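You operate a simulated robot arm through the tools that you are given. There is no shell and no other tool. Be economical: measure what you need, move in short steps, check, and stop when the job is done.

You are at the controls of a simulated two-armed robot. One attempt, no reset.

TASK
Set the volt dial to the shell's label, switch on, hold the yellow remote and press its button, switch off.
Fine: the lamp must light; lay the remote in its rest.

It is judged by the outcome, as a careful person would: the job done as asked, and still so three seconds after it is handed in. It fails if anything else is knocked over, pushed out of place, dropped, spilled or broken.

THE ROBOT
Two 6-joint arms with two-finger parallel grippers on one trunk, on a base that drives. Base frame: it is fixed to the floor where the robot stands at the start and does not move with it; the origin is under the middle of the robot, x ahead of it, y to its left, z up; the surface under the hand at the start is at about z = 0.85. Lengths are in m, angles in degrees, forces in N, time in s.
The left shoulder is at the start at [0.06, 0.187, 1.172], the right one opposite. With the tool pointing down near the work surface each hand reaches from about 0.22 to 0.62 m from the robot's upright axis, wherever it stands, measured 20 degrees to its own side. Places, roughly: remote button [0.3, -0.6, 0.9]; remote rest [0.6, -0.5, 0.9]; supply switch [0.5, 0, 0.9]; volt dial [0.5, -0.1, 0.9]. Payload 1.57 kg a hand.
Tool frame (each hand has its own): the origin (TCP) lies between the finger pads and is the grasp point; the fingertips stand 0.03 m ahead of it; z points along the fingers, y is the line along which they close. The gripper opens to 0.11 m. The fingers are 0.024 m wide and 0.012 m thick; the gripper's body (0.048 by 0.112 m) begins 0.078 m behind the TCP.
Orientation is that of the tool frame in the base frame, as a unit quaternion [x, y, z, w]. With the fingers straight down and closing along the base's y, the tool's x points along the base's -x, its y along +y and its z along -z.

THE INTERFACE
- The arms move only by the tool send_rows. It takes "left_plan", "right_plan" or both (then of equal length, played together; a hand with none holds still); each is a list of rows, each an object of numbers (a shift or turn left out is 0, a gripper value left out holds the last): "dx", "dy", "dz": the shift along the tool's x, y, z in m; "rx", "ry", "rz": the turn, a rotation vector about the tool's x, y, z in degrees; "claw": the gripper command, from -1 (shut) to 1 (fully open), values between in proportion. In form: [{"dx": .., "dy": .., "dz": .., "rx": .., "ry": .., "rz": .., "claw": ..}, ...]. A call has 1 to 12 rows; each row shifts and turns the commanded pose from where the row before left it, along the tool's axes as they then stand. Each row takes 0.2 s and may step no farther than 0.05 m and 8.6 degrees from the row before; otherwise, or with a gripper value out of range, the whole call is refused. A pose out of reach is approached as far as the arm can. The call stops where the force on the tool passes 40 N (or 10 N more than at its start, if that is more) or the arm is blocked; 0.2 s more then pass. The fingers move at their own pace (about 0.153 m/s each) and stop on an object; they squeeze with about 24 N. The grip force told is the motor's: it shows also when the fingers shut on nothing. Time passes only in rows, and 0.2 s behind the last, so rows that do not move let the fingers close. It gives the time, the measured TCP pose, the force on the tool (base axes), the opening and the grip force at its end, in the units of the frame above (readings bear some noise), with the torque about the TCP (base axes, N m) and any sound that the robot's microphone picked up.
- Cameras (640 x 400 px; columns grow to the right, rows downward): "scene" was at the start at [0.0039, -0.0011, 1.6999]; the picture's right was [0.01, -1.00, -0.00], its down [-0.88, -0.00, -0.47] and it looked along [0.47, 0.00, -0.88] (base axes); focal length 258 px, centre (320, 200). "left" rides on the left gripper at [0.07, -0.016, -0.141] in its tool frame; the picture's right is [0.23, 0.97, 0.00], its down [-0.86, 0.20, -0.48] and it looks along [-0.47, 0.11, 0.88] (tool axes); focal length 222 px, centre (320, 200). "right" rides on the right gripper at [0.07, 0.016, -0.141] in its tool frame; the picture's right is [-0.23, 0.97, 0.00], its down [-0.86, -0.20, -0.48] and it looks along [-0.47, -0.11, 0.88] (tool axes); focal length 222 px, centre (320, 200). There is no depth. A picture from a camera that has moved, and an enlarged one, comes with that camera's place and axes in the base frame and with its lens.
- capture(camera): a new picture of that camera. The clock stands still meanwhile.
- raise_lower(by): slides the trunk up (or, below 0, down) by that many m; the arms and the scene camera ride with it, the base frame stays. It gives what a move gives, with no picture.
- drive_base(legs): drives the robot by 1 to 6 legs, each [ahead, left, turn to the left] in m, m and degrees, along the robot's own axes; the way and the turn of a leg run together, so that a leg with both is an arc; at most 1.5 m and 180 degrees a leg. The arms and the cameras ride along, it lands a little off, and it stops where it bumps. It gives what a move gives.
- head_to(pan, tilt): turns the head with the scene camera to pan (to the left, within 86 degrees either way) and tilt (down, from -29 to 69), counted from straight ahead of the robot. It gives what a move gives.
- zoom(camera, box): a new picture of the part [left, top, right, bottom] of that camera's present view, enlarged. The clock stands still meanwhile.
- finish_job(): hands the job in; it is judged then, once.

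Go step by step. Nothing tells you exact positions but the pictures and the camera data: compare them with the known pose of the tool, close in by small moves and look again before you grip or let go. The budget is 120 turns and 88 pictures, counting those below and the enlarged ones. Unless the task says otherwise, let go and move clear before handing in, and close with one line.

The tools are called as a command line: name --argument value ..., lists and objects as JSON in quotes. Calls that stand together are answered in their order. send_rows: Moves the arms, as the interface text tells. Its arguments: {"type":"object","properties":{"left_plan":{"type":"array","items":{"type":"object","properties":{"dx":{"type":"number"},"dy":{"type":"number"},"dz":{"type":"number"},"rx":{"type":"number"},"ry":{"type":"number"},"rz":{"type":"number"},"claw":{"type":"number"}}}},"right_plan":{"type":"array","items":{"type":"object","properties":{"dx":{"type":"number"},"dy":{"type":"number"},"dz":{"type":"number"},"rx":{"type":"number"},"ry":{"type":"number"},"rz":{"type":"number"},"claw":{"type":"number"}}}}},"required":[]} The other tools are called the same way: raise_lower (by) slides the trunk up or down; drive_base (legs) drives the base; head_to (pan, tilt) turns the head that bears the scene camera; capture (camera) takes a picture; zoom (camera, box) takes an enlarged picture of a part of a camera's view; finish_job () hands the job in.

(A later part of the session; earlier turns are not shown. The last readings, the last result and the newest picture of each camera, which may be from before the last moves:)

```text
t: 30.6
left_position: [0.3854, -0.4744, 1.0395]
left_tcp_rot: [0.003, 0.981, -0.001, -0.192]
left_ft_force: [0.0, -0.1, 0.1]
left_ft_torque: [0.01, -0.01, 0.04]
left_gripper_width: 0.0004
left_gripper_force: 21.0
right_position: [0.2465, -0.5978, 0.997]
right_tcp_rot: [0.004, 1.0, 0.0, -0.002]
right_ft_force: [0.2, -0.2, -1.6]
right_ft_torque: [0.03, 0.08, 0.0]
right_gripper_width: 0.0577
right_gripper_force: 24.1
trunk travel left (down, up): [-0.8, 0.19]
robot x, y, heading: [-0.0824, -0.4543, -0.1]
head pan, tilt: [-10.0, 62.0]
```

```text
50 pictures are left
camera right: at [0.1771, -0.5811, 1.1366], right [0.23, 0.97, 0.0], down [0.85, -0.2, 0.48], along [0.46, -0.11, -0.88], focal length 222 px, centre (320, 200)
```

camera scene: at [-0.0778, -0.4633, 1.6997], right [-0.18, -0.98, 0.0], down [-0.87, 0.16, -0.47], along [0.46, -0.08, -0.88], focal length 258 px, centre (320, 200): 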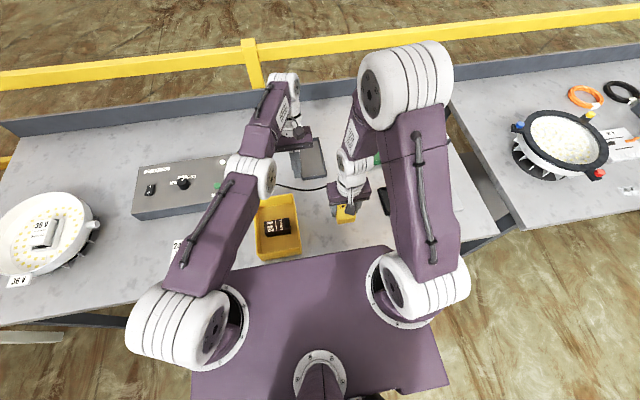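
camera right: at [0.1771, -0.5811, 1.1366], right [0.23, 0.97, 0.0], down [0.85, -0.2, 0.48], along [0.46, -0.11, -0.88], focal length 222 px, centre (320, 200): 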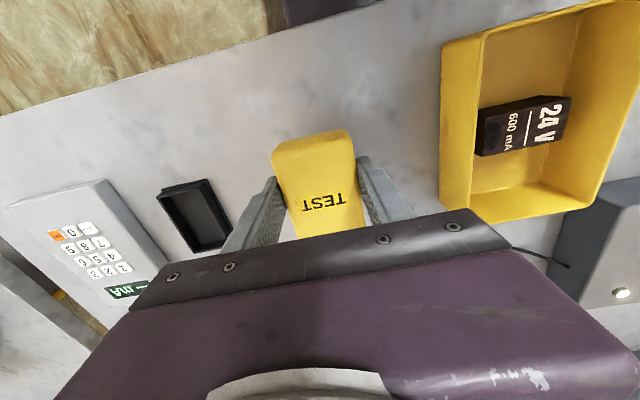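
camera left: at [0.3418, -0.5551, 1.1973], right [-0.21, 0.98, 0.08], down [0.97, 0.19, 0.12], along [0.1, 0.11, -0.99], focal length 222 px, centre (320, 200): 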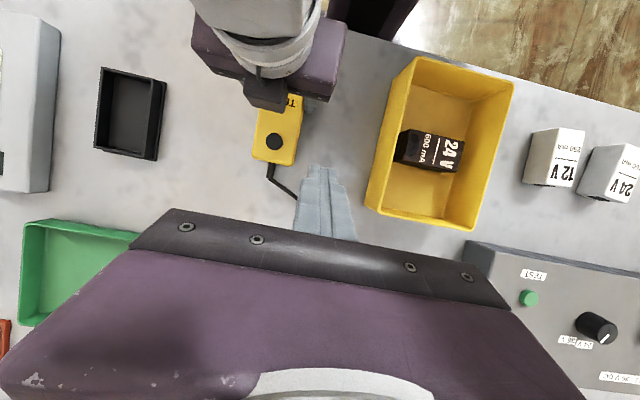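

The remote is securely held in the air, with cable slack to spare. I'll bring the left hand back to upright and nearer, then see where it stands.

send_rows --left_plan '[{"ry": -7.5}, {"ry": -7.5}, {"ry": -7.5, "dx": 0.02}, {"dx": 0.03}, {}, {}]'

```text
t: 32.0
left_position: [0.3847, -0.4747, 1.04]
left_tcp_rot: [0.003, 0.981, 0.0, -0.193]
left_ft_force: [-0.6, -1.0, 0.1]
left_ft_torque: [-0.04, 0.0, -0.01]
left_gripper_width: 0.0001
left_gripper_force: 22.0
left hand out of reach, approached as far as the arm can: row 1, 2, 3, 4
right_position: [0.2459, -0.5984, 0.9972]
right_tcp_rot: [0.004, 1.0, 0.0, 0.0]
right_ft_force: [0.6, 0.7, -2.8]
right_ft_torque: [0.02, 0.06, 0.03]
right_gripper_width: 0.0575
right_gripper_force: 23.5
trunk travel left (down, up): [-0.8, 0.19]
robot x, y, heading: [-0.0791, -0.4482, -0.5]
head pan, tilt: [-10.0, 62.0]
```

The left arm seems caught at the edge of its reach. I'll back it out upward and to its own side in a few rows.

send_rows --left_plan '[{"dz": -0.04}, {"dz": -0.04}, {"dx": 0.04}, {"dx": 0.04}, {"dy": 0.04}, {}]'

capture --camera "scene"

```text
t: 33.4
left_position: [0.3111, -0.4234, 1.1337]
left_tcp_rot: [0.004, 0.982, 0.0, -0.191]
left_ft_force: [-0.1, 0.1, 0.3]
left_ft_torque: [0.04, 0.0, 0.07]
left_gripper_width: 0.0
left_gripper_force: 21.6
left hand out of reach, approached as far as the arm can: row 1, 2
right_position: [0.2467, -0.5984, 0.9968]
right_tcp_rot: [0.003, 1.0, 0.0, 0.001]
right_ft_force: [0.7, 1.1, -1.3]
right_ft_torque: [0.0, 0.05, 0.0]
right_gripper_width: 0.0576
right_gripper_force: 23.5
trunk travel left (down, up): [-0.8, 0.19]
robot x, y, heading: [-0.08, -0.4487, -0.2]
head pan, tilt: [-10.0, 62.0]
```

```text
49 pictures are left
camera scene: at [-0.0784, -0.464, 1.6997], right [-0.18, -0.98, 0.0], down [-0.87, 0.16, -0.47], along [0.46, -0.08, -0.88], focal length 258 px, centre (320, 200)
```

scene: 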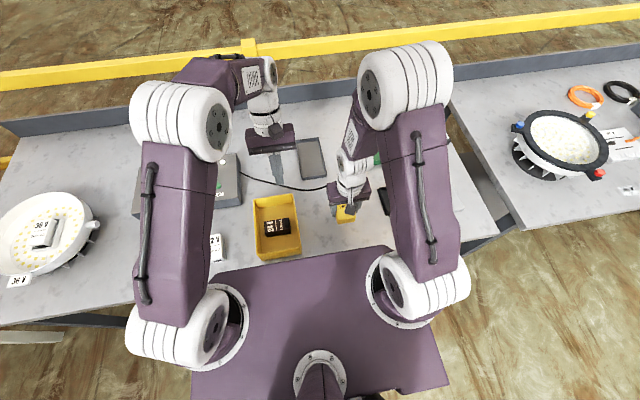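

The left arm is free again. I'll shift both hands left about 0.12 m, then drive 0.17 m right.

send_rows --left_plan '[{"dy": 0.04}, {"dy": 0.04}, {"dy": 0.04}, {}, {}]' --right_plan '[{}, {"dy": 0.04}, {"dy": 0.04}, {"dy": 0.04}, {}]'

drive_base --legs '[[0, -0.17, 0]]'

capture --camera "scene"

```text
t: 34.6
left_position: [0.3121, -0.3069, 1.1339]
left_tcp_rot: [0.003, 0.981, -0.001, -0.192]
left_ft_force: [-0.4, -0.2, 0.5]
left_ft_torque: [0.04, 0.03, 0.02]
left_gripper_width: 0.0
left_gripper_force: 20.7
right_position: [0.245, -0.4788, 0.9961]
right_tcp_rot: [0.003, 1.0, 0.0, -0.001]
right_ft_force: [-0.1, 0.3, -1.3]
right_ft_torque: [0.02, 0.03, 0.04]
right_gripper_width: 0.0577
right_gripper_force: 23.8
trunk travel left (down, up): [-0.8, 0.19]
robot x, y, heading: [-0.0818, -0.4519, -0.3]
head pan, tilt: [-10.0, 62.0]
```

```text
t: 36.1
left_position: [0.3114, -0.4725, 1.1331]
left_tcp_rot: [0.003, 0.981, -0.001, -0.192]
left_ft_force: [1.0, -0.1, 0.4]
left_ft_torque: [-0.04, 0.01, 0.01]
left_gripper_width: 0.0
left_gripper_force: 21.0
right_position: [0.2452, -0.6458, 0.997]
right_tcp_rot: [0.001, 1.0, -0.001, 0.0]
right_ft_force: [0.0, 1.6, -2.4]
right_ft_torque: [-0.01, 0.07, -0.01]
right_gripper_width: 0.0578
right_gripper_force: 23.9
trunk travel left (down, up): [-0.8, 0.19]
robot x, y, heading: [-0.081, -0.6234, -0.6]
head pan, tilt: [-10.0, 62.0]
```

```text
48 pictures are left
camera scene: at [-0.0792, -0.6304, 1.6997], right [-0.18, -0.98, 0.0], down [-0.87, 0.16, -0.47], along [0.46, -0.09, -0.88], focal length 258 px, centre (320, 200)
```

scene: 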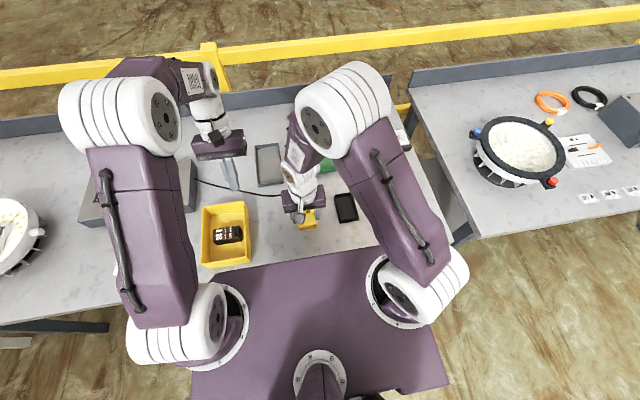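

Now I'll set the held remote back down on the table at about its old place, still gripped.

send_rows --right_plan '[{"dy": 0.042}, {"dz": 0.045}, {"dz": 0.04}, {"dz": 0.015}, {"dz": 0.005}, {}]'

capture --camera "right"

capture --camera "left"

```text
t: 37.5
left_position: [0.3113, -0.4757, 1.1343]
left_tcp_rot: [0.002, 0.981, -0.001, -0.192]
left_ft_force: [-0.1, 0.1, -0.4]
left_ft_torque: [0.03, 0.02, 0.02]
left_gripper_width: 0.0
left_gripper_force: 21.5
right_position: [0.2469, -0.6042, 0.8919]
right_tcp_rot: [0.002, 1.0, 0.0, 0.0]
right_ft_force: [-0.2, 0.2, -1.3]
right_ft_torque: [0.01, 0.04, -0.01]
right_gripper_width: 0.0575
right_gripper_force: 24.0
trunk travel left (down, up): [-0.8, 0.19]
robot x, y, heading: [-0.0826, -0.6249, -0.3]
head pan, tilt: [-10.0, 62.0]
```

```text
47 pictures are left
camera right: at [0.176, -0.5874, 1.0309], right [0.23, 0.97, 0.0], down [0.85, -0.2, 0.48], along [0.47, -0.11, -0.88], focal length 222 px, centre (320, 200)
```

right: 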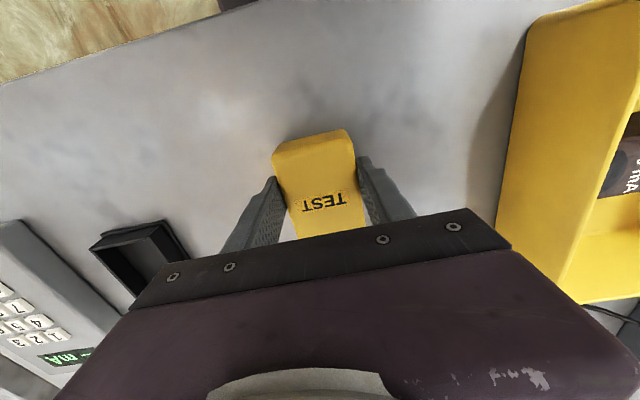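

```text
46 pictures are left
camera left: at [0.3006, -0.4921, 1.2919], right [-0.21, 0.97, 0.08], down [0.97, 0.2, 0.12], along [0.1, 0.11, -0.99], focal length 222 px, centre (320, 200)
```

left: 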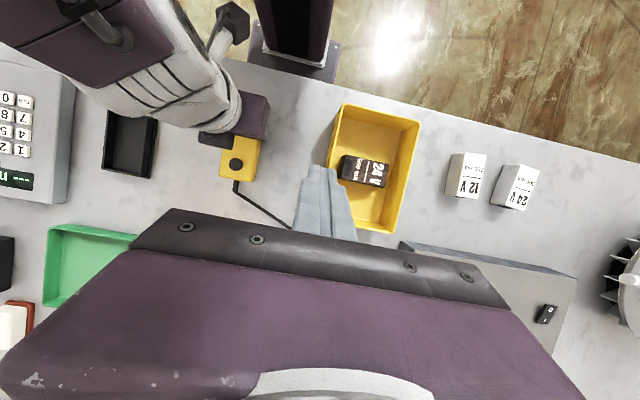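

The remote is back at the table with its button at about [0.313, -0.606]. I'll lower it the last 3 mm, and lean the left hand to 38° and bring it above the button from the far side.

send_rows --left_plan '[{"ry": 8}, {"ry": 8}, {"dx": -0.045}, {"dx": -0.045}, {"dx": -0.011, "dy": -0.04}, {"dy": -0.045}, {"dy": -0.045}, {}]' --right_plan '[{"dz": 0.003}, {}, {}, {}, {}, {}, {}, {}]'

capture --camera "left"

capture --camera "scene"

```text
t: 39.3
left_position: [0.3449, -0.5966, 1.0765]
left_tcp_rot: [0.003, 0.945, 0.0, -0.326]
left_ft_force: [-0.7, -0.6, 0.4]
left_ft_torque: [0.0, 0.02, 0.02]
left_gripper_width: 0.0001
left_gripper_force: 21.2
left hand out of reach, approached as far as the arm can: row 4, 5, 6, 7
right_position: [0.2446, -0.6046, 0.8895]
right_tcp_rot: [0.002, 1.0, 0.0, 0.0]
right_ft_force: [2.1, -0.9, 6.1]
right_ft_torque: [0.06, 0.09, -0.01]
right_gripper_width: 0.0575
right_gripper_force: 24.3
trunk travel left (down, up): [-0.8, 0.19]
robot x, y, heading: [-0.0843, -0.6214, -0.2]
head pan, tilt: [-10.0, 62.0]
```

```text
45 pictures are left
camera left: at [0.3768, -0.6131, 1.2309], right [-0.18, 0.97, 0.14], down [0.97, 0.2, -0.15], along [-0.17, 0.11, -0.98], focal length 222 px, centre (320, 200)
```

left: 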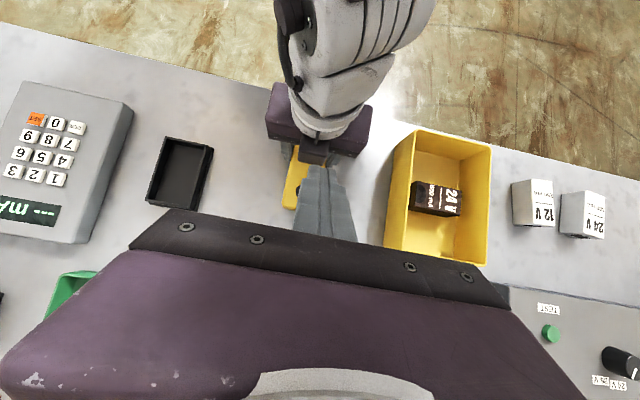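

```text
44 pictures are left
camera scene: at [-0.0799, -0.6344, 1.6998], right [-0.18, -0.98, 0.0], down [-0.87, 0.16, -0.47], along [0.46, -0.08, -0.88], focal length 258 px, centre (320, 200)
```

scene: 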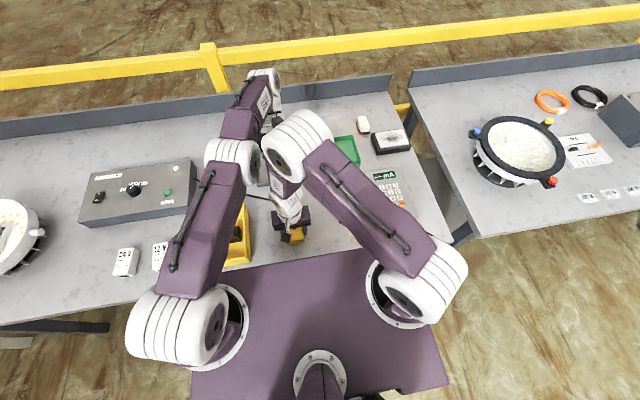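

The left hand leans in above the button. I'll bring it down part way in small steps, watching for contact between the arms.

send_rows --left_plan '[{"dx": -0.0137, "dy": -0.003, "dz": 0.026}, {"dx": -0.0137, "dy": -0.003, "dz": 0.026}, {"dx": -0.0137, "dy": -0.003, "dz": 0.026}, {"dx": -0.0137, "dz": 0.026}, {}]'

capture --camera "left"

capture --camera "scene"

```text
t: 40.5
left_position: [0.3195, -0.6046, 0.9599]
left_tcp_rot: [0.002, 0.945, 0.0, -0.326]
left_ft_force: [0.1, 0.0, -0.2]
left_ft_torque: [-0.01, 0.0, 0.0]
left_gripper_width: 0.0001
left_gripper_force: 21.5
right_position: [0.2456, -0.6041, 0.8876]
right_tcp_rot: [0.002, 1.0, 0.0, 0.001]
right_ft_force: [0.6, -1.3, 6.1]
right_ft_torque: [-0.08, 0.08, -0.03]
right_gripper_width: 0.0578
right_gripper_force: 23.8
trunk travel left (down, up): [-0.8, 0.19]
robot x, y, heading: [-0.0802, -0.622, -0.1]
head pan, tilt: [-10.0, 62.0]
```

```text
43 pictures are left
camera left: at [0.3531, -0.6212, 1.1145], right [-0.17, 0.97, 0.14], down [0.97, 0.2, -0.15], along [-0.17, 0.11, -0.98], focal length 222 px, centre (320, 200)
```

left: 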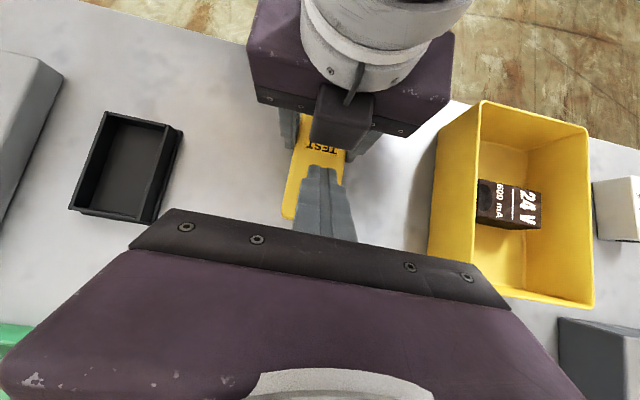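

```text
42 pictures are left
camera scene: at [-0.08, -0.6347, 1.6997], right [-0.18, -0.98, 0.0], down [-0.87, 0.16, -0.47], along [0.46, -0.08, -0.88], focal length 258 px, centre (320, 200)
```

scene: 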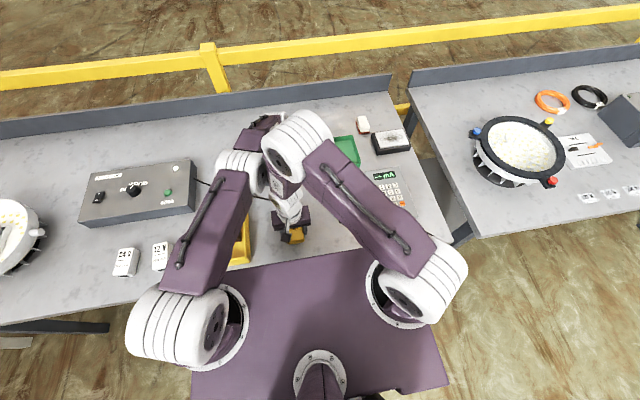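

The fingertip is aligned with the button line. I'll turn the head toward the lamp and descend 3 cm, then a few fine steps until contact.

head_to --pan 30 --tilt 50

send_rows --left_plan '[{"dx": -0.0093, "dz": 0.0118}, {"dx": -0.0093, "dz": 0.0118}, {"dx": -0.0025, "dz": 0.0031}, {"dx": -0.0018, "dz": 0.0024}, {"dx": -0.0018, "dz": 0.0024}]'

capture --camera "scene"

zoom --camera "left" --box '[240, 100, 420, 220]'

```text
t: 41.6
left_position: [0.3217, -0.605, 0.9602]
left_tcp_rot: [0.002, 0.945, 0.0, -0.327]
left_ft_force: [0.3, -0.6, -0.3]
left_ft_torque: [-0.03, 0.01, 0.0]
left_gripper_width: 0.0
left_gripper_force: 21.6
right_position: [0.2456, -0.6032, 0.8891]
right_tcp_rot: [0.002, 1.0, 0.0, 0.0]
right_ft_force: [0.2, -1.7, 4.7]
right_ft_torque: [-0.06, 0.04, -0.05]
right_gripper_width: 0.0577
right_gripper_force: 24.3
trunk travel left (down, up): [-0.8, 0.19]
robot x, y, heading: [-0.0816, -0.6209, -0.2]
head pan, tilt: [30.0, 50.0]
```

```text
t: 42.8
left_position: [0.3177, -0.6035, 0.9224]
left_tcp_rot: [0.002, 0.946, 0.0, -0.325]
left_ft_force: [1.2, 1.4, 4.9]
left_ft_torque: [0.0, -0.02, -0.01]
left_gripper_width: 0.0
left_gripper_force: 21.0
left hand out of reach, approached as far as the arm can: row 2, 4
right_position: [0.2451, -0.6046, 0.8889]
right_tcp_rot: [0.001, 1.0, 0.001, 0.0]
right_ft_force: [-0.1, -0.9, 0.6]
right_ft_torque: [0.06, -0.07, -0.02]
right_gripper_width: 0.0576
right_gripper_force: 24.1
trunk travel left (down, up): [-0.8, 0.19]
robot x, y, heading: [-0.0825, -0.6238, -0.6]
head pan, tilt: [30.0, 50.0]
heard: click
```

```text
41 pictures are left
camera scene: at [-0.0764, -0.5848, 1.7146], right [0.5, -0.87, 0.0], down [-0.67, -0.38, -0.64], along [0.56, 0.32, -0.77], focal length 258 px, centre (320, 200)
```

scene: 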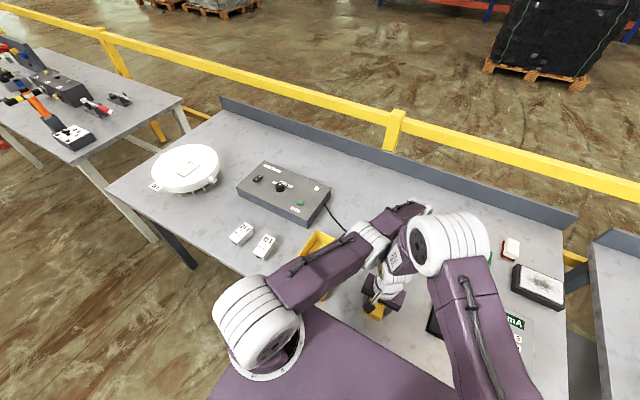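

```text
3.33 times, centred on (330, 160) of left
camera zoom: at [0.3502, -0.6199, 1.077], right [-0.18, 0.97, 0.14], down [0.97, 0.2, -0.15], along [-0.17, 0.11, -0.98], focal length 740 px, centre (287, 333)
```

zoom: 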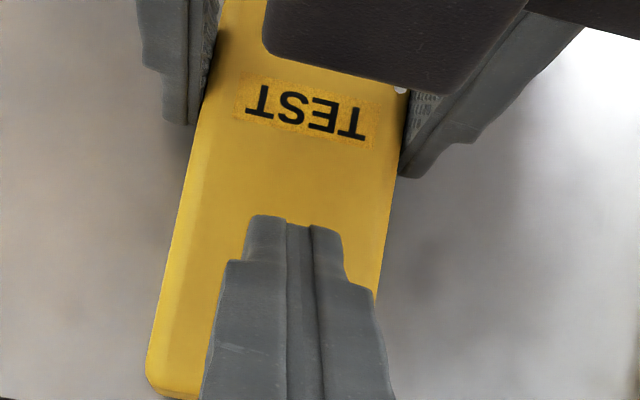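

I heard a click with 5 N on the button. I'll check whether the lamp is lit.

zoom --camera "scene" --box '[140, 130, 340, 255]'

```text
3.20 times, centred on (240, 192) of scene
camera zoom: at [-0.0764, -0.5848, 1.7146], right [0.5, -0.87, 0.0], down [-0.67, -0.38, -0.64], along [0.56, 0.32, -0.77], focal length 826 px, centre (576, 224)
```

zoom: 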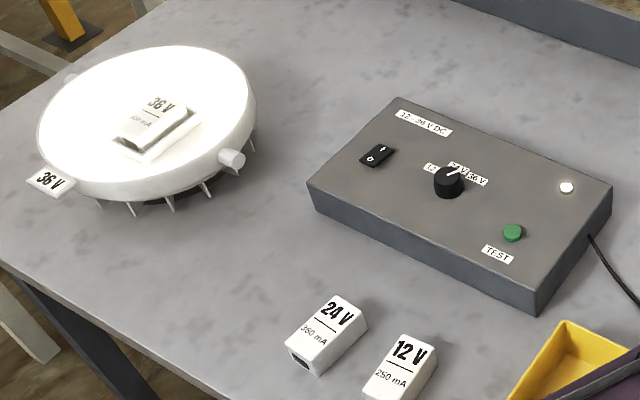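

The lamp is lit. I'll hold a moment, then lift the left hand off the button and back it away the way it came.

send_rows --left_plan '[{}, {}, {}, {"dx": 0.0185, "dz": -0.0236}, {"dx": 0.0137, "dz": -0.026}, {"dx": 0.0137, "dz": -0.026}, {"dx": 0.0137, "dy": 0.003, "dz": -0.026}, {"dx": 0.0137, "dy": 0.006, "dz": -0.026}, {}]'

capture --camera "scene"

```text
t: 44.8
left_position: [0.3386, -0.5924, 1.0685]
left_tcp_rot: [0.003, 0.945, 0.001, -0.327]
left_ft_force: [-0.3, -0.4, -0.4]
left_ft_torque: [0.02, 0.0, -0.01]
left_gripper_width: 0.0001
left_gripper_force: 21.3
right_position: [0.2454, -0.6037, 0.8889]
right_tcp_rot: [0.002, 1.0, 0.001, 0.0]
right_ft_force: [-1.0, -0.6, 2.5]
right_ft_torque: [-0.03, -0.03, -0.03]
right_gripper_width: 0.0574
right_gripper_force: 23.8
trunk travel left (down, up): [-0.8, 0.19]
robot x, y, heading: [-0.0846, -0.6224, -0.3]
head pan, tilt: [30.0, 50.0]
```

```text
38 pictures are left
camera scene: at [-0.0764, -0.5848, 1.7146], right [0.5, -0.87, 0.0], down [-0.67, -0.38, -0.64], along [0.56, 0.32, -0.77], focal length 258 px, centre (320, 200)
```

scene: 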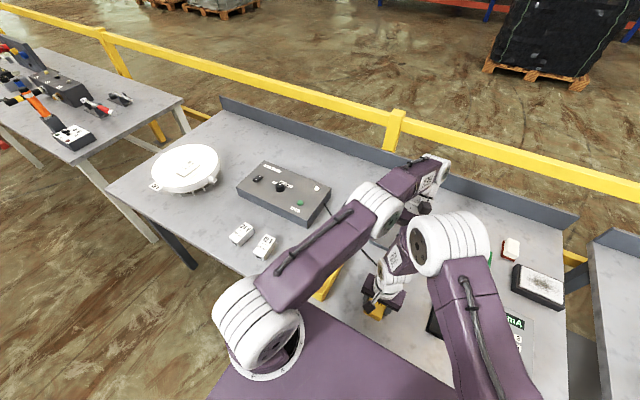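

The lamp stays lit. Now I'll clear the left hand to its own side, then lift the remote.

send_rows --left_plan '[{"dy": 0.04}, {"dy": 0.04}, {"dy": 0.04}, {"dy": 0.04, "dx": 0.02}, {"dx": 0.04}, {"ry": -7.6}, {"ry": -7.6}, {"ry": -7.6}, {"ry": -7.6}, {"ry": -7.6}, {}]' --right_plan '[{}, {}, {}, {}, {"dz": -0.02}, {"dz": -0.03}, {"dz": -0.03}, {"dz": -0.03}, {}, {}, {}]'

head_to --pan 0 --tilt 60

capture --camera "scene"

```text
t: 47.2
left_position: [0.2935, -0.4344, 1.1036]
left_tcp_rot: [0.003, 1.0, -0.001, 0.001]
left_ft_force: [0.2, -0.2, -0.1]
left_ft_torque: [-0.06, 0.06, -0.03]
left_gripper_width: 0.0
left_gripper_force: 21.6
right_position: [0.2455, -0.6026, 1.0001]
right_tcp_rot: [0.002, 1.0, 0.0, 0.0]
right_ft_force: [0.5, -0.1, -0.3]
right_ft_torque: [-0.01, 0.08, 0.02]
right_gripper_width: 0.0577
right_gripper_force: 23.7
trunk travel left (down, up): [-0.8, 0.19]
robot x, y, heading: [-0.0796, -0.6178, -0.2]
head pan, tilt: [30.0, 50.0]
```

```text
t: 48.1
left_position: [0.2929, -0.4341, 1.1013]
left_tcp_rot: [0.001, 1.0, -0.001, 0.0]
left_ft_force: [-0.4, -0.1, 0.3]
left_ft_torque: [0.01, 0.01, -0.04]
left_gripper_width: 0.0
left_gripper_force: 20.7
right_position: [0.2459, -0.6032, 1.0014]
right_tcp_rot: [0.002, 1.0, 0.0, 0.0]
right_ft_force: [-0.5, 0.6, -1.3]
right_ft_torque: [0.0, 0.04, 0.0]
right_gripper_width: 0.0578
right_gripper_force: 24.0
trunk travel left (down, up): [-0.8, 0.19]
robot x, y, heading: [-0.0809, -0.6255, -0.3]
head pan, tilt: [0.0, 60.0]
```

```text
37 pictures are left
camera scene: at [-0.0762, -0.6229, 1.702], right [0.0, -1.0, 0.0], down [-0.87, 0.0, -0.5], along [0.5, 0.0, -0.87], focal length 258 px, centre (320, 200)
```

scene: 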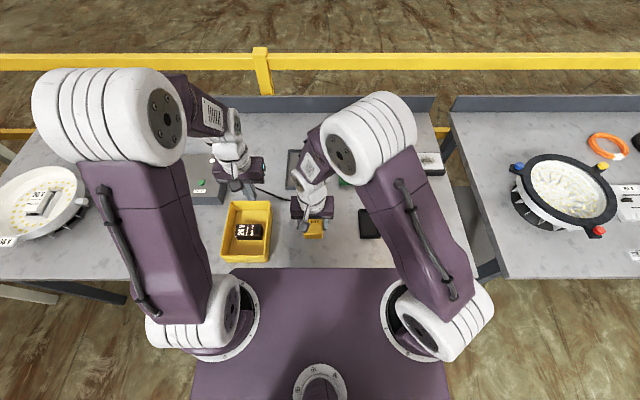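

The lamp went off again after the button was released, so it works as a momentary press. Now I'll drive forward and left so the rest and the switch are both in reach.

drive_base --legs '[[0.08, 0.27, 0]]'

capture --camera "right"

capture --camera "scene"

```text
t: 50.1
left_position: [0.3713, -0.1626, 1.1044]
left_tcp_rot: [0.0, 1.0, 0.0, -0.001]
left_ft_force: [0.5, 1.7, 0.2]
left_ft_torque: [0.0, 0.02, -0.03]
left_gripper_width: 0.0
left_gripper_force: 21.0
right_position: [0.325, -0.3307, 1.0014]
right_tcp_rot: [0.0, 1.0, 0.001, 0.0]
right_ft_force: [0.9, 0.5, -1.2]
right_ft_torque: [0.01, 0.07, -0.01]
right_gripper_width: 0.0576
right_gripper_force: 24.1
trunk travel left (down, up): [-0.8, 0.19]
robot x, y, heading: [0.0006, -0.3513, 0.1]
head pan, tilt: [0.0, 60.0]
```

```text
36 pictures are left
camera right: at [0.2555, -0.3147, 1.1411], right [0.23, 0.97, 0.0], down [0.86, -0.2, 0.48], along [0.47, -0.11, -0.88], focal length 222 px, centre (320, 200)
```

right: 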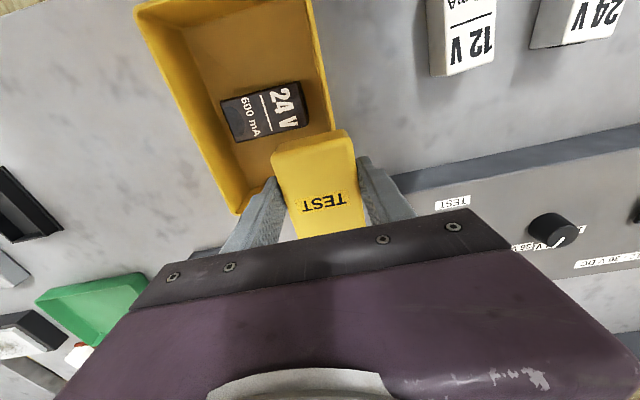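

```text
35 pictures are left
camera scene: at [0.0029, -0.3535, 1.702], right [0.0, -1.0, 0.0], down [-0.87, 0.0, -0.5], along [0.5, 0.0, -0.87], focal length 258 px, centre (320, 200)
```

scene: 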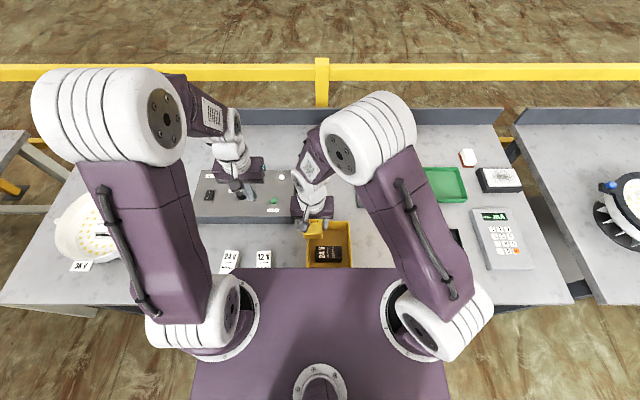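

I'll carry the remote over toward the gray rest tray and look at it.

send_rows --right_plan '[{"dy": -0.045}, {"dy": -0.045}, {"dy": -0.045}, {"dy": -0.045}, {"dx": -0.035, "dy": -0.03}, {"dx": -0.045}, {}]'

capture --camera "scene"

capture --camera "right"

```text
t: 51.7
left_position: [0.3719, -0.1613, 1.1029]
left_tcp_rot: [0.0, 1.0, -0.001, 0.0]
left_ft_force: [-1.2, -1.0, -0.2]
left_ft_torque: [-0.01, 0.0, 0.01]
left_gripper_width: 0.0
left_gripper_force: 20.4
right_position: [0.4072, -0.5391, 1.002]
right_tcp_rot: [0.0, 1.0, 0.0, 0.0]
right_ft_force: [-0.8, -0.1, -2.7]
right_ft_torque: [-0.03, 0.04, 0.0]
right_gripper_width: 0.0577
right_gripper_force: 24.3
trunk travel left (down, up): [-0.8, 0.19]
robot x, y, heading: [-0.0016, -0.3501, -0.3]
head pan, tilt: [0.0, 60.0]
```

```text
34 pictures are left
camera scene: at [0.0022, -0.3519, 1.702], right [0.0, -1.0, 0.0], down [-0.87, 0.0, -0.5], along [0.5, 0.0, -0.87], focal length 258 px, centre (320, 200)
```

scene: 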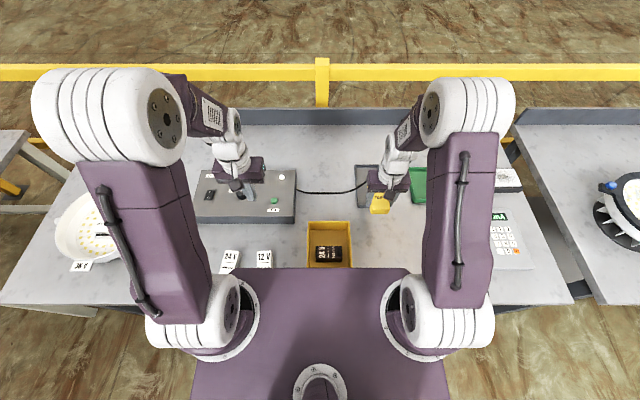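

```text
33 pictures are left
camera right: at [0.3377, -0.5227, 1.1418], right [0.23, 0.97, 0.0], down [0.86, -0.2, 0.48], along [0.47, -0.11, -0.88], focal length 222 px, centre (320, 200)
```

right: 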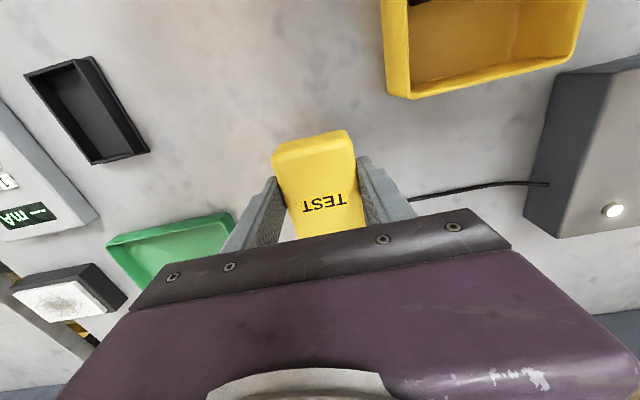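

The rest tray spans about x 0.457–0.65, y −0.49 to −0.597, so its centre is near [0.553, -0.542]. I'll zoom in the scene view to refine it.

zoom --camera "scene" --box '[330, 150, 450, 225]'

```text
5.33 times, centred on (390, 188) of scene
camera zoom: at [0.0022, -0.3519, 1.702], right [0.0, -1.0, 0.0], down [-0.87, 0.0, -0.5], along [0.5, 0.0, -0.87], focal length 1376 px, centre (-53, 267)
```

zoom: 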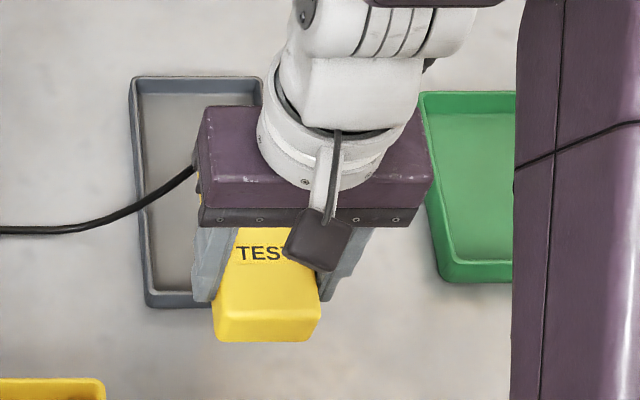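

The rest is only about 0.09 m wide inside, which is tight for the fingers at the present low grip. I'll set the remote down on free table near [0.30, -0.57] and regrip it about 12 mm higher.

send_rows --right_plan '[{"dx": 0.04, "dy": -0.01}, {"dx": 0.04, "dy": -0.015}, {"dx": 0.027, "dy": -0.005}, {"dz": 0.045}, {"dz": 0.045}, {"dz": 0.014}, {"dz": 0.006}, {"dz": 0.003}, {}]'

capture --camera "right"

```text
t: 53.7
left_position: [0.3708, -0.1606, 1.1035]
left_tcp_rot: [-0.001, 1.0, -0.001, 0.001]
left_ft_force: [1.1, -0.2, 0.3]
left_ft_torque: [0.03, 0.05, -0.02]
left_gripper_width: 0.0
left_gripper_force: 20.8
right_position: [0.2991, -0.5702, 0.8884]
right_tcp_rot: [0.0, 1.0, -0.001, 0.002]
right_ft_force: [0.1, -4.1, 20.0]
right_ft_torque: [-0.04, -0.32, 0.1]
right_gripper_width: 0.0577
right_gripper_force: 23.7
trunk travel left (down, up): [-0.8, 0.19]
robot x, y, heading: [0.0002, -0.3518, 0.1]
head pan, tilt: [0.0, 60.0]
```

```text
31 pictures are left
camera right: at [0.2285, -0.554, 1.0278], right [0.23, 0.97, 0.0], down [0.85, -0.2, 0.48], along [0.47, -0.11, -0.88], focal length 222 px, centre (320, 200)
```

right: 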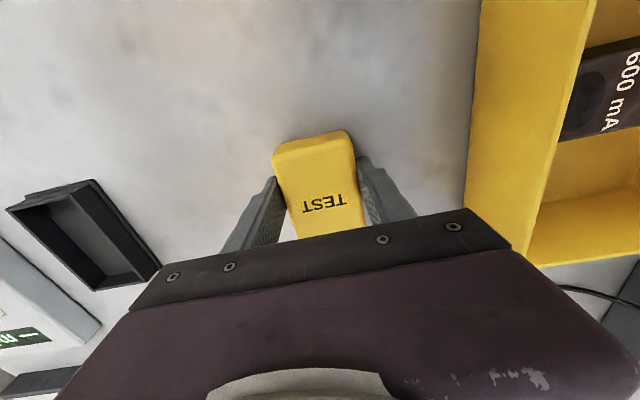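

It rests on the table. I'll open slightly, rise 12 mm and grip again.

send_rows --right_plan '[{"dz": -0.002}, {"claw": 0.36}, {}, {"dz": -0.011}, {"claw": -0.4}, {}, {}]'

send_rows --right_plan '[{"dz": -0.03}, {"dz": -0.04}, {}]'

capture --camera "right"

zoom --camera "scene" --box '[330, 130, 490, 230]'

```text
t: 55.3
left_position: [0.3713, -0.1606, 1.1032]
left_tcp_rot: [0.001, 1.0, -0.001, 0.0]
left_ft_force: [0.9, -0.5, 0.6]
left_ft_torque: [0.02, 0.03, 0.01]
left_gripper_width: 0.0
left_gripper_force: 21.0
right_position: [0.2995, -0.5714, 0.9015]
right_tcp_rot: [0.001, 1.0, 0.0, 0.001]
right_ft_force: [0.2, 0.1, 0.4]
right_ft_torque: [0.03, 0.05, 0.01]
right_gripper_width: 0.058
right_gripper_force: 24.5
trunk travel left (down, up): [-0.8, 0.19]
robot x, y, heading: [-0.0066, -0.3512, 0.1]
head pan, tilt: [0.0, 60.0]
```

```text
t: 56.1
left_position: [0.3724, -0.1602, 1.1028]
left_tcp_rot: [0.0, 1.0, -0.001, -0.001]
left_ft_force: [-0.2, -0.1, 1.0]
left_ft_torque: [0.01, -0.01, 0.01]
left_gripper_width: 0.0
left_gripper_force: 21.0
right_position: [0.3015, -0.571, 0.9719]
right_tcp_rot: [0.0, 1.0, 0.001, -0.001]
right_ft_force: [-0.1, -0.1, -2.9]
right_ft_torque: [0.02, 0.09, -0.01]
right_gripper_width: 0.0577
right_gripper_force: 23.7
trunk travel left (down, up): [-0.8, 0.19]
robot x, y, heading: [-0.0032, -0.3498, -0.3]
head pan, tilt: [0.0, 60.0]
```

```text
30 pictures are left
camera right: at [0.2316, -0.554, 1.1116], right [0.23, 0.97, 0.0], down [0.86, -0.2, 0.48], along [0.46, -0.11, -0.88], focal length 222 px, centre (320, 200)
```

right: 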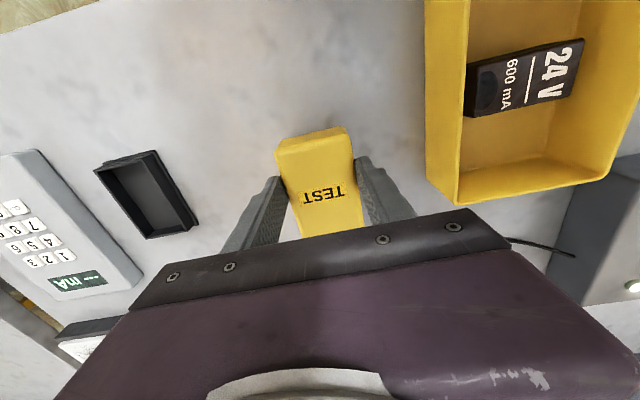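

```text
4.00 times, centred on (410, 180) of scene
camera zoom: at [0.0045, -0.3521, 1.702], right [0.0, -1.0, 0.0], down [-0.87, 0.0, -0.5], along [0.5, 0.0, -0.87], focal length 1032 px, centre (-40, 280)
```

zoom: 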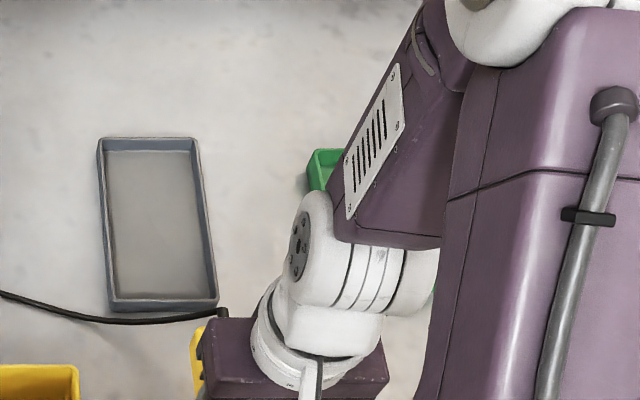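

Now the whole rest tray is visible: centre about [0.555, -0.539]. I'll carry the remote so its middle is over that.

send_rows --right_plan '[{"dx": -0.044, "dy": 0.0064}, {"dx": -0.044, "dy": 0.0064}, {"dx": -0.044, "dy": 0.0064}, {"dx": -0.044, "dy": 0.0064}, {"dx": -0.0445, "dy": 0.0064}, {}]'

zoom --camera "scene" --box '[310, 110, 470, 210]'

capture --camera "right"

```text
t: 57.5
left_position: [0.3718, -0.1611, 1.103]
left_tcp_rot: [-0.001, 1.0, -0.001, -0.001]
left_ft_force: [0.4, 0.0, 0.7]
left_ft_torque: [-0.01, 0.0, 0.03]
left_gripper_width: 0.0
left_gripper_force: 21.4
right_position: [0.5189, -0.5375, 0.9746]
right_tcp_rot: [0.0, 1.0, 0.0, -0.001]
right_ft_force: [0.3, -0.7, -1.9]
right_ft_torque: [-0.01, 0.05, -0.03]
right_gripper_width: 0.0575
right_gripper_force: 24.3
trunk travel left (down, up): [-0.8, 0.19]
robot x, y, heading: [-0.0017, -0.3512, 0.0]
head pan, tilt: [0.0, 60.0]
```

```text
4.00 times, centred on (390, 160) of scene
camera zoom: at [0.0026, -0.3517, 1.702], right [0.0, -1.0, 0.0], down [-0.87, 0.0, -0.5], along [0.5, 0.0, -0.87], focal length 1032 px, centre (40, 360)
```

zoom: 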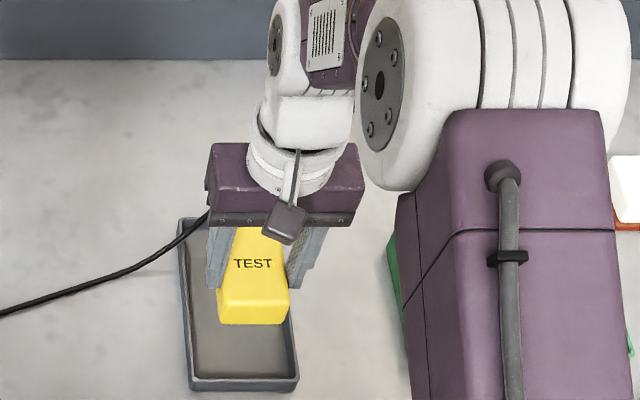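

```text
27 pictures are left
camera right: at [0.4499, -0.5209, 1.1145], right [0.23, 0.97, 0.0], down [0.86, -0.2, 0.48], along [0.46, -0.11, -0.88], focal length 222 px, centre (320, 200)
```

right: 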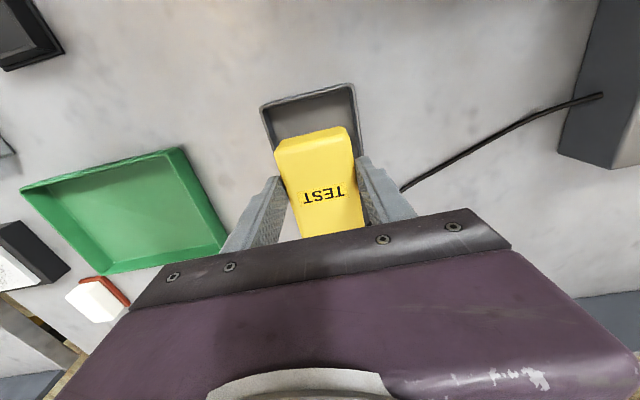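

The remote is well centred over the tray. I'll lower it in stages until it touches.

send_rows --right_plan '[{"dz": 0.03}, {"dz": 0.025}, {"dz": 0.005}, {}]'

capture --camera "right"

zoom --camera "scene" --box '[310, 110, 470, 210]'

```text
t: 58.5
left_position: [0.3732, -0.1605, 1.1024]
left_tcp_rot: [0.0, 1.0, 0.0, 0.0]
left_ft_force: [-0.3, -0.3, -0.8]
left_ft_torque: [0.01, 0.01, -0.03]
left_gripper_width: 0.0
left_gripper_force: 21.2
right_position: [0.5203, -0.5369, 0.9099]
right_tcp_rot: [0.0, 1.0, 0.0, 0.0]
right_ft_force: [-0.8, 0.3, -2.2]
right_ft_torque: [-0.01, 0.05, 0.02]
right_gripper_width: 0.0578
right_gripper_force: 24.4
trunk travel left (down, up): [-0.8, 0.19]
robot x, y, heading: [-0.0005, -0.3532, 0.0]
head pan, tilt: [0.0, 60.0]
```

```text
26 pictures are left
camera right: at [0.4509, -0.5204, 1.0507], right [0.23, 0.97, 0.0], down [0.86, -0.2, 0.48], along [0.47, -0.11, -0.88], focal length 222 px, centre (320, 200)
```

right: 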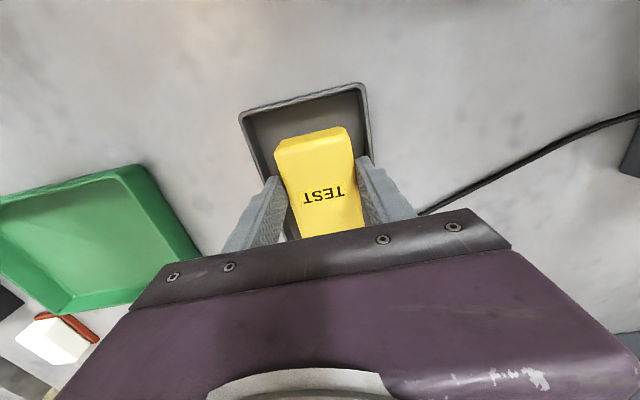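

```text
4.00 times, centred on (390, 160) of scene
camera zoom: at [0.0041, -0.3516, 1.702], right [0.0, -1.0, 0.0], down [-0.87, 0.0, -0.5], along [0.5, 0.0, -0.87], focal length 1032 px, centre (40, 360)
```

zoom: 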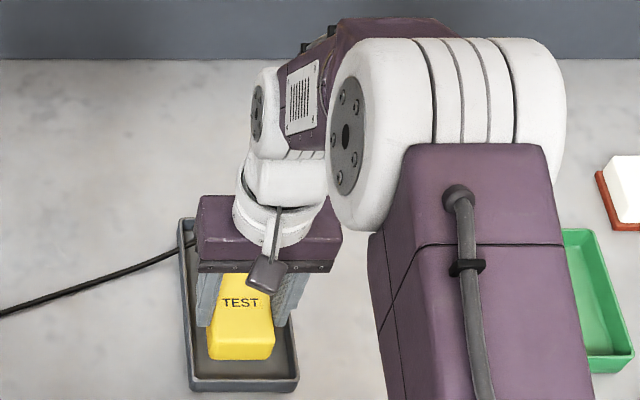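

It sits inside the rim outline. I'll lower it the last few millimetres.

send_rows --right_plan '[{"dz": 0.003}, {"dz": 0.003}, {}]'

```text
t: 59.3
left_position: [0.3721, -0.1612, 1.1031]
left_tcp_rot: [0.001, 1.0, -0.001, 0.0]
left_ft_force: [0.2, -0.3, 0.1]
left_ft_torque: [0.01, -0.03, 0.0]
left_gripper_width: 0.0001
left_gripper_force: 22.0
right_position: [0.5206, -0.5359, 0.9063]
right_tcp_rot: [0.0, 1.0, -0.001, 0.001]
right_ft_force: [1.2, -1.7, 6.1]
right_ft_torque: [-0.14, 0.16, 0.08]
right_gripper_width: 0.0577
right_gripper_force: 24.0
trunk travel left (down, up): [-0.8, 0.19]
robot x, y, heading: [-0.003, -0.3519, -0.3]
head pan, tilt: [0.0, 60.0]
```

It has touched the tray floor (about 7 N). I'll open slightly and lift away.

send_rows --right_plan '[{"dz": -0.001}, {"claw": 0.3}, {}, {"dz": -0.03}, {"dz": -0.045}, {"dz": -0.045}, {"dx": 0.045}, {"dx": 0.045}, {"dx": 0.045}, {"dx": 0.045}, {}]'

zoom --camera "scene" --box '[310, 130, 470, 230]'

capture --camera "left"

```text
t: 61.7
left_position: [0.3718, -0.1607, 1.1016]
left_tcp_rot: [0.0, 1.0, -0.002, -0.001]
left_ft_force: [0.1, -0.1, 0.1]
left_ft_torque: [-0.01, -0.02, -0.02]
left_gripper_width: 0.0001
left_gripper_force: 21.8
right_position: [0.3405, -0.5371, 1.03]
right_tcp_rot: [0.0, 1.0, 0.0, 0.001]
right_ft_force: [-0.1, 0.1, 0.4]
right_ft_torque: [0.04, -0.02, -0.02]
right_gripper_width: 0.0716
right_gripper_force: 0.0
trunk travel left (down, up): [-0.8, 0.19]
robot x, y, heading: [-0.0041, -0.3511, -0.1]
head pan, tilt: [0.0, 60.0]
```

```text
4.00 times, centred on (390, 180) of scene
camera zoom: at [0.0041, -0.3514, 1.702], right [0.0, -1.0, 0.0], down [-0.87, 0.0, -0.5], along [0.5, 0.0, -0.87], focal length 1032 px, centre (40, 280)
```

zoom: 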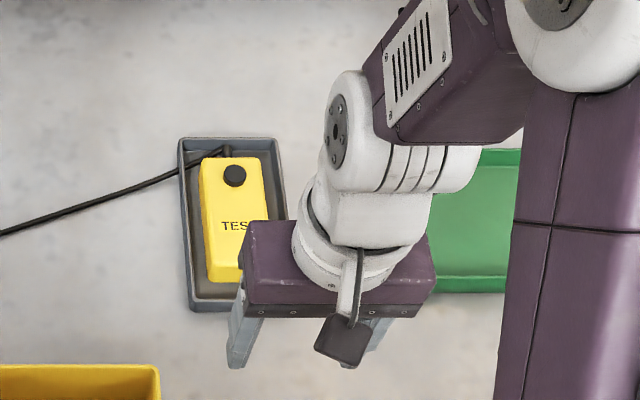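

```text
23 pictures are left
camera left: at [0.3031, -0.1764, 1.2449], right [-0.23, 0.97, 0.0], down [0.86, 0.2, 0.48], along [0.46, 0.11, -0.88], focal length 222 px, centre (320, 200)
```

left: 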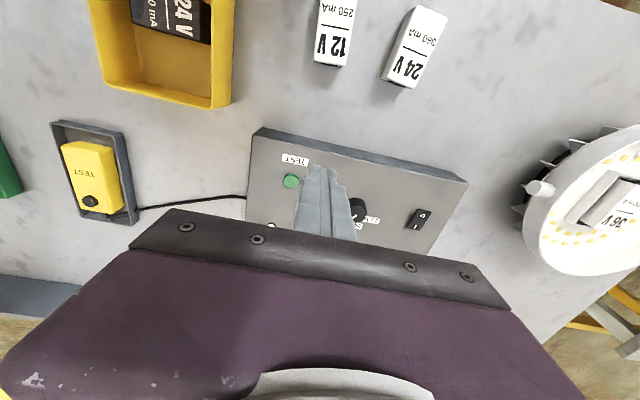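

The remote lies in its rest. Now the left hand goes to the switch to press the "O" end, near [0.46, 0.041].

send_rows --left_plan '[{"dx": -0.02, "dy": 0.04}, {"dx": -0.02, "dy": 0.045}, {"dx": -0.02, "dy": 0.045}, {"dx": -0.02, "dy": 0.045}, {"dx": -0.008, "dy": 0.027}, {"dz": 0.04}, {"dz": 0.035}, {}]'

capture --camera "left"

zoom --camera "left" --box '[240, 80, 400, 190]'

```text
t: 63.5
left_position: [0.4572, 0.0414, 1.0227]
left_tcp_rot: [0.0, 1.0, -0.001, -0.001]
left_ft_force: [0.2, -0.4, 0.7]
left_ft_torque: [0.0, -0.04, -0.02]
left_gripper_width: 0.0
left_gripper_force: 20.9
right_position: [0.3396, -0.5376, 1.029]
right_tcp_rot: [0.0, 1.0, 0.0, 0.0]
right_ft_force: [-0.5, 0.8, -0.1]
right_ft_torque: [0.05, 0.0, 0.02]
right_gripper_width: 0.0714
right_gripper_force: 0.1
trunk travel left (down, up): [-0.8, 0.19]
robot x, y, heading: [-0.0055, -0.3522, 0.2]
head pan, tilt: [0.0, 60.0]
```

```text
22 pictures are left
camera left: at [0.3881, 0.0252, 1.1654], right [-0.23, 0.97, 0.0], down [0.86, 0.2, 0.48], along [0.47, 0.11, -0.88], focal length 222 px, centre (320, 200)
```

left: 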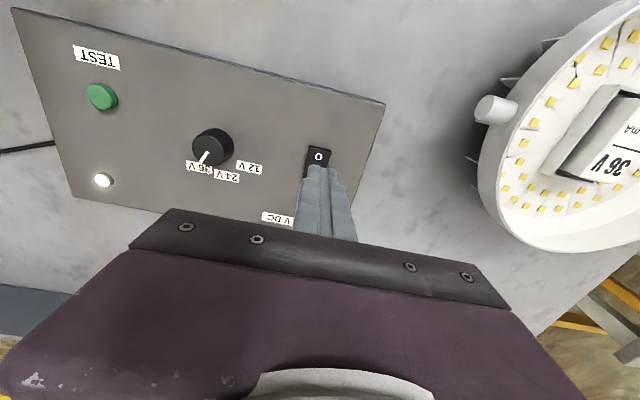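

```text
3.64 times, centred on (320, 135) of left
camera zoom: at [0.3881, 0.0252, 1.1654], right [-0.23, 0.97, 0.0], down [0.86, 0.2, 0.48], along [0.47, 0.11, -0.88], focal length 808 px, centre (320, 436)
```

zoom: 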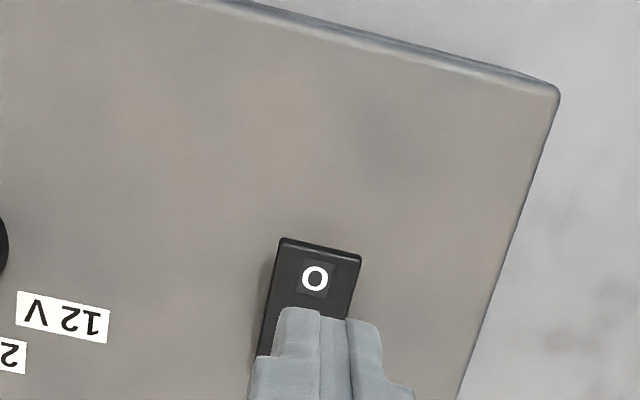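

The "O" end is right below at x 0.455–0.47. I'll press straight down, with small last steps.

send_rows --left_plan '[{"dx": -0.001, "dz": 0.03}, {"dz": 0.03}, {"dz": 0.005}, {"dz": 0.004}, {"dz": 0.004}, {"dz": 0.003}]'

send_rows --left_plan '[{"dz": -0.03}, {"dz": -0.045}, {"dz": -0.03}, {"dx": 0.03}, {}]'

capture --camera "left"

```text
t: 64.9
left_position: [0.4605, 0.0404, 0.9517]
left_tcp_rot: [0.0, 1.0, -0.001, 0.0]
left_ft_force: [-0.6, -0.4, -0.1]
left_ft_torque: [-0.01, 0.0, -0.01]
left_gripper_width: 0.0002
left_gripper_force: 21.0
right_position: [0.3406, -0.5394, 1.0288]
right_tcp_rot: [0.0, 1.0, 0.0, 0.0]
right_ft_force: [0.0, -0.4, -0.1]
right_ft_torque: [0.02, 0.01, 0.01]
right_gripper_width: 0.0713
right_gripper_force: 0.1
trunk travel left (down, up): [-0.8, 0.19]
robot x, y, heading: [-0.0023, -0.346, -0.0]
head pan, tilt: [0.0, 60.0]
```

```text
t: 66.1
left_position: [0.4281, 0.0405, 1.0558]
left_tcp_rot: [0.0, 1.0, -0.001, -0.001]
left_ft_force: [-0.3, -0.4, -0.6]
left_ft_torque: [-0.01, -0.01, 0.0]
left_gripper_width: 0.0
left_gripper_force: 21.0
right_position: [0.3415, -0.5374, 1.0291]
right_tcp_rot: [0.0, 1.0, 0.0, 0.0]
right_ft_force: [0.3, 0.2, -1.4]
right_ft_torque: [0.04, 0.0, -0.03]
right_gripper_width: 0.0714
right_gripper_force: 0.0
trunk travel left (down, up): [-0.8, 0.19]
robot x, y, heading: [-0.0025, -0.3491, -0.1]
head pan, tilt: [0.0, 60.0]
```

```text
20 pictures are left
camera left: at [0.3593, 0.0252, 1.1988], right [-0.23, 0.97, 0.0], down [0.86, 0.2, 0.48], along [0.47, 0.11, -0.88], focal length 222 px, centre (320, 200)
```

left: 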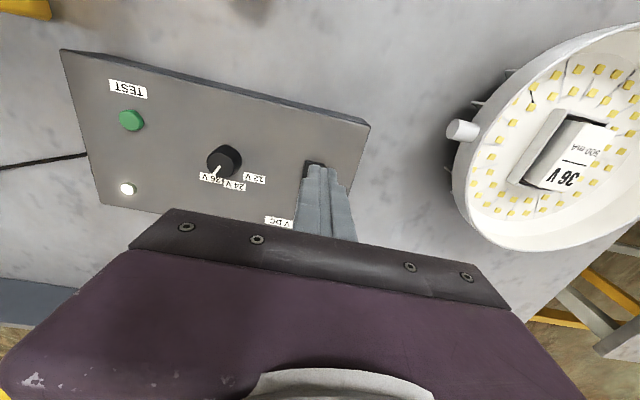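

No contact yet that time and the indicator is still lit. I'll go back down and a bit further.

send_rows --left_plan '[{"dx": -0.031}, {"dz": 0.045}, {"dz": 0.045}, {"dz": 0.013}, {"dz": 0.003}, {"dz": 0.003}, {"dz": 0.003}, {"dz": 0.003}]'

capture --camera "left"

```text
t: 67.7
left_position: [0.4602, 0.0402, 0.9506]
left_tcp_rot: [-0.001, 1.0, 0.003, 0.005]
left_ft_force: [-11.8, -5.5, 24.6]
left_ft_torque: [-0.16, 0.01, -0.05]
left_gripper_width: 0.0
left_gripper_force: 21.4
right_position: [0.3367, -0.5402, 1.0288]
right_tcp_rot: [0.0, 1.0, 0.002, 0.001]
right_ft_force: [0.0, 0.1, -0.6]
right_ft_torque: [-0.02, 0.0, 0.0]
right_gripper_width: 0.0712
right_gripper_force: 0.0
trunk travel left (down, up): [-0.8, 0.19]
robot x, y, heading: [-0.0041, -0.3489, 0.1]
head pan, tilt: [0.0, 60.0]
stopped in row 7 (left hand): the force on the tool passed its limit at 44 N (the readings are from after the stop); the commanded pose is now the measured one
```

```text
19 pictures are left
camera left: at [0.3893, 0.0231, 1.0919], right [-0.23, 0.97, 0.0], down [0.85, 0.2, 0.49], along [0.47, 0.11, -0.87], focal length 222 px, centre (320, 200)
```

left: 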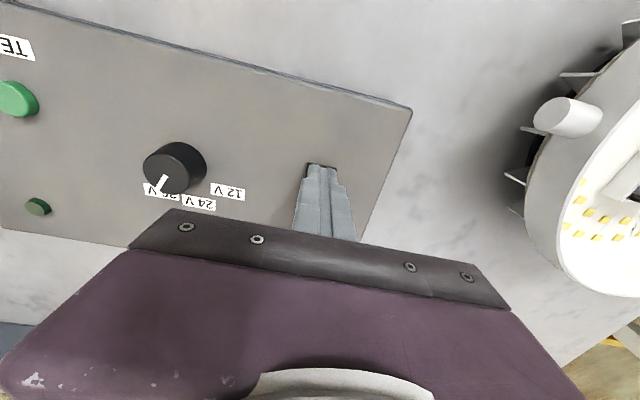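

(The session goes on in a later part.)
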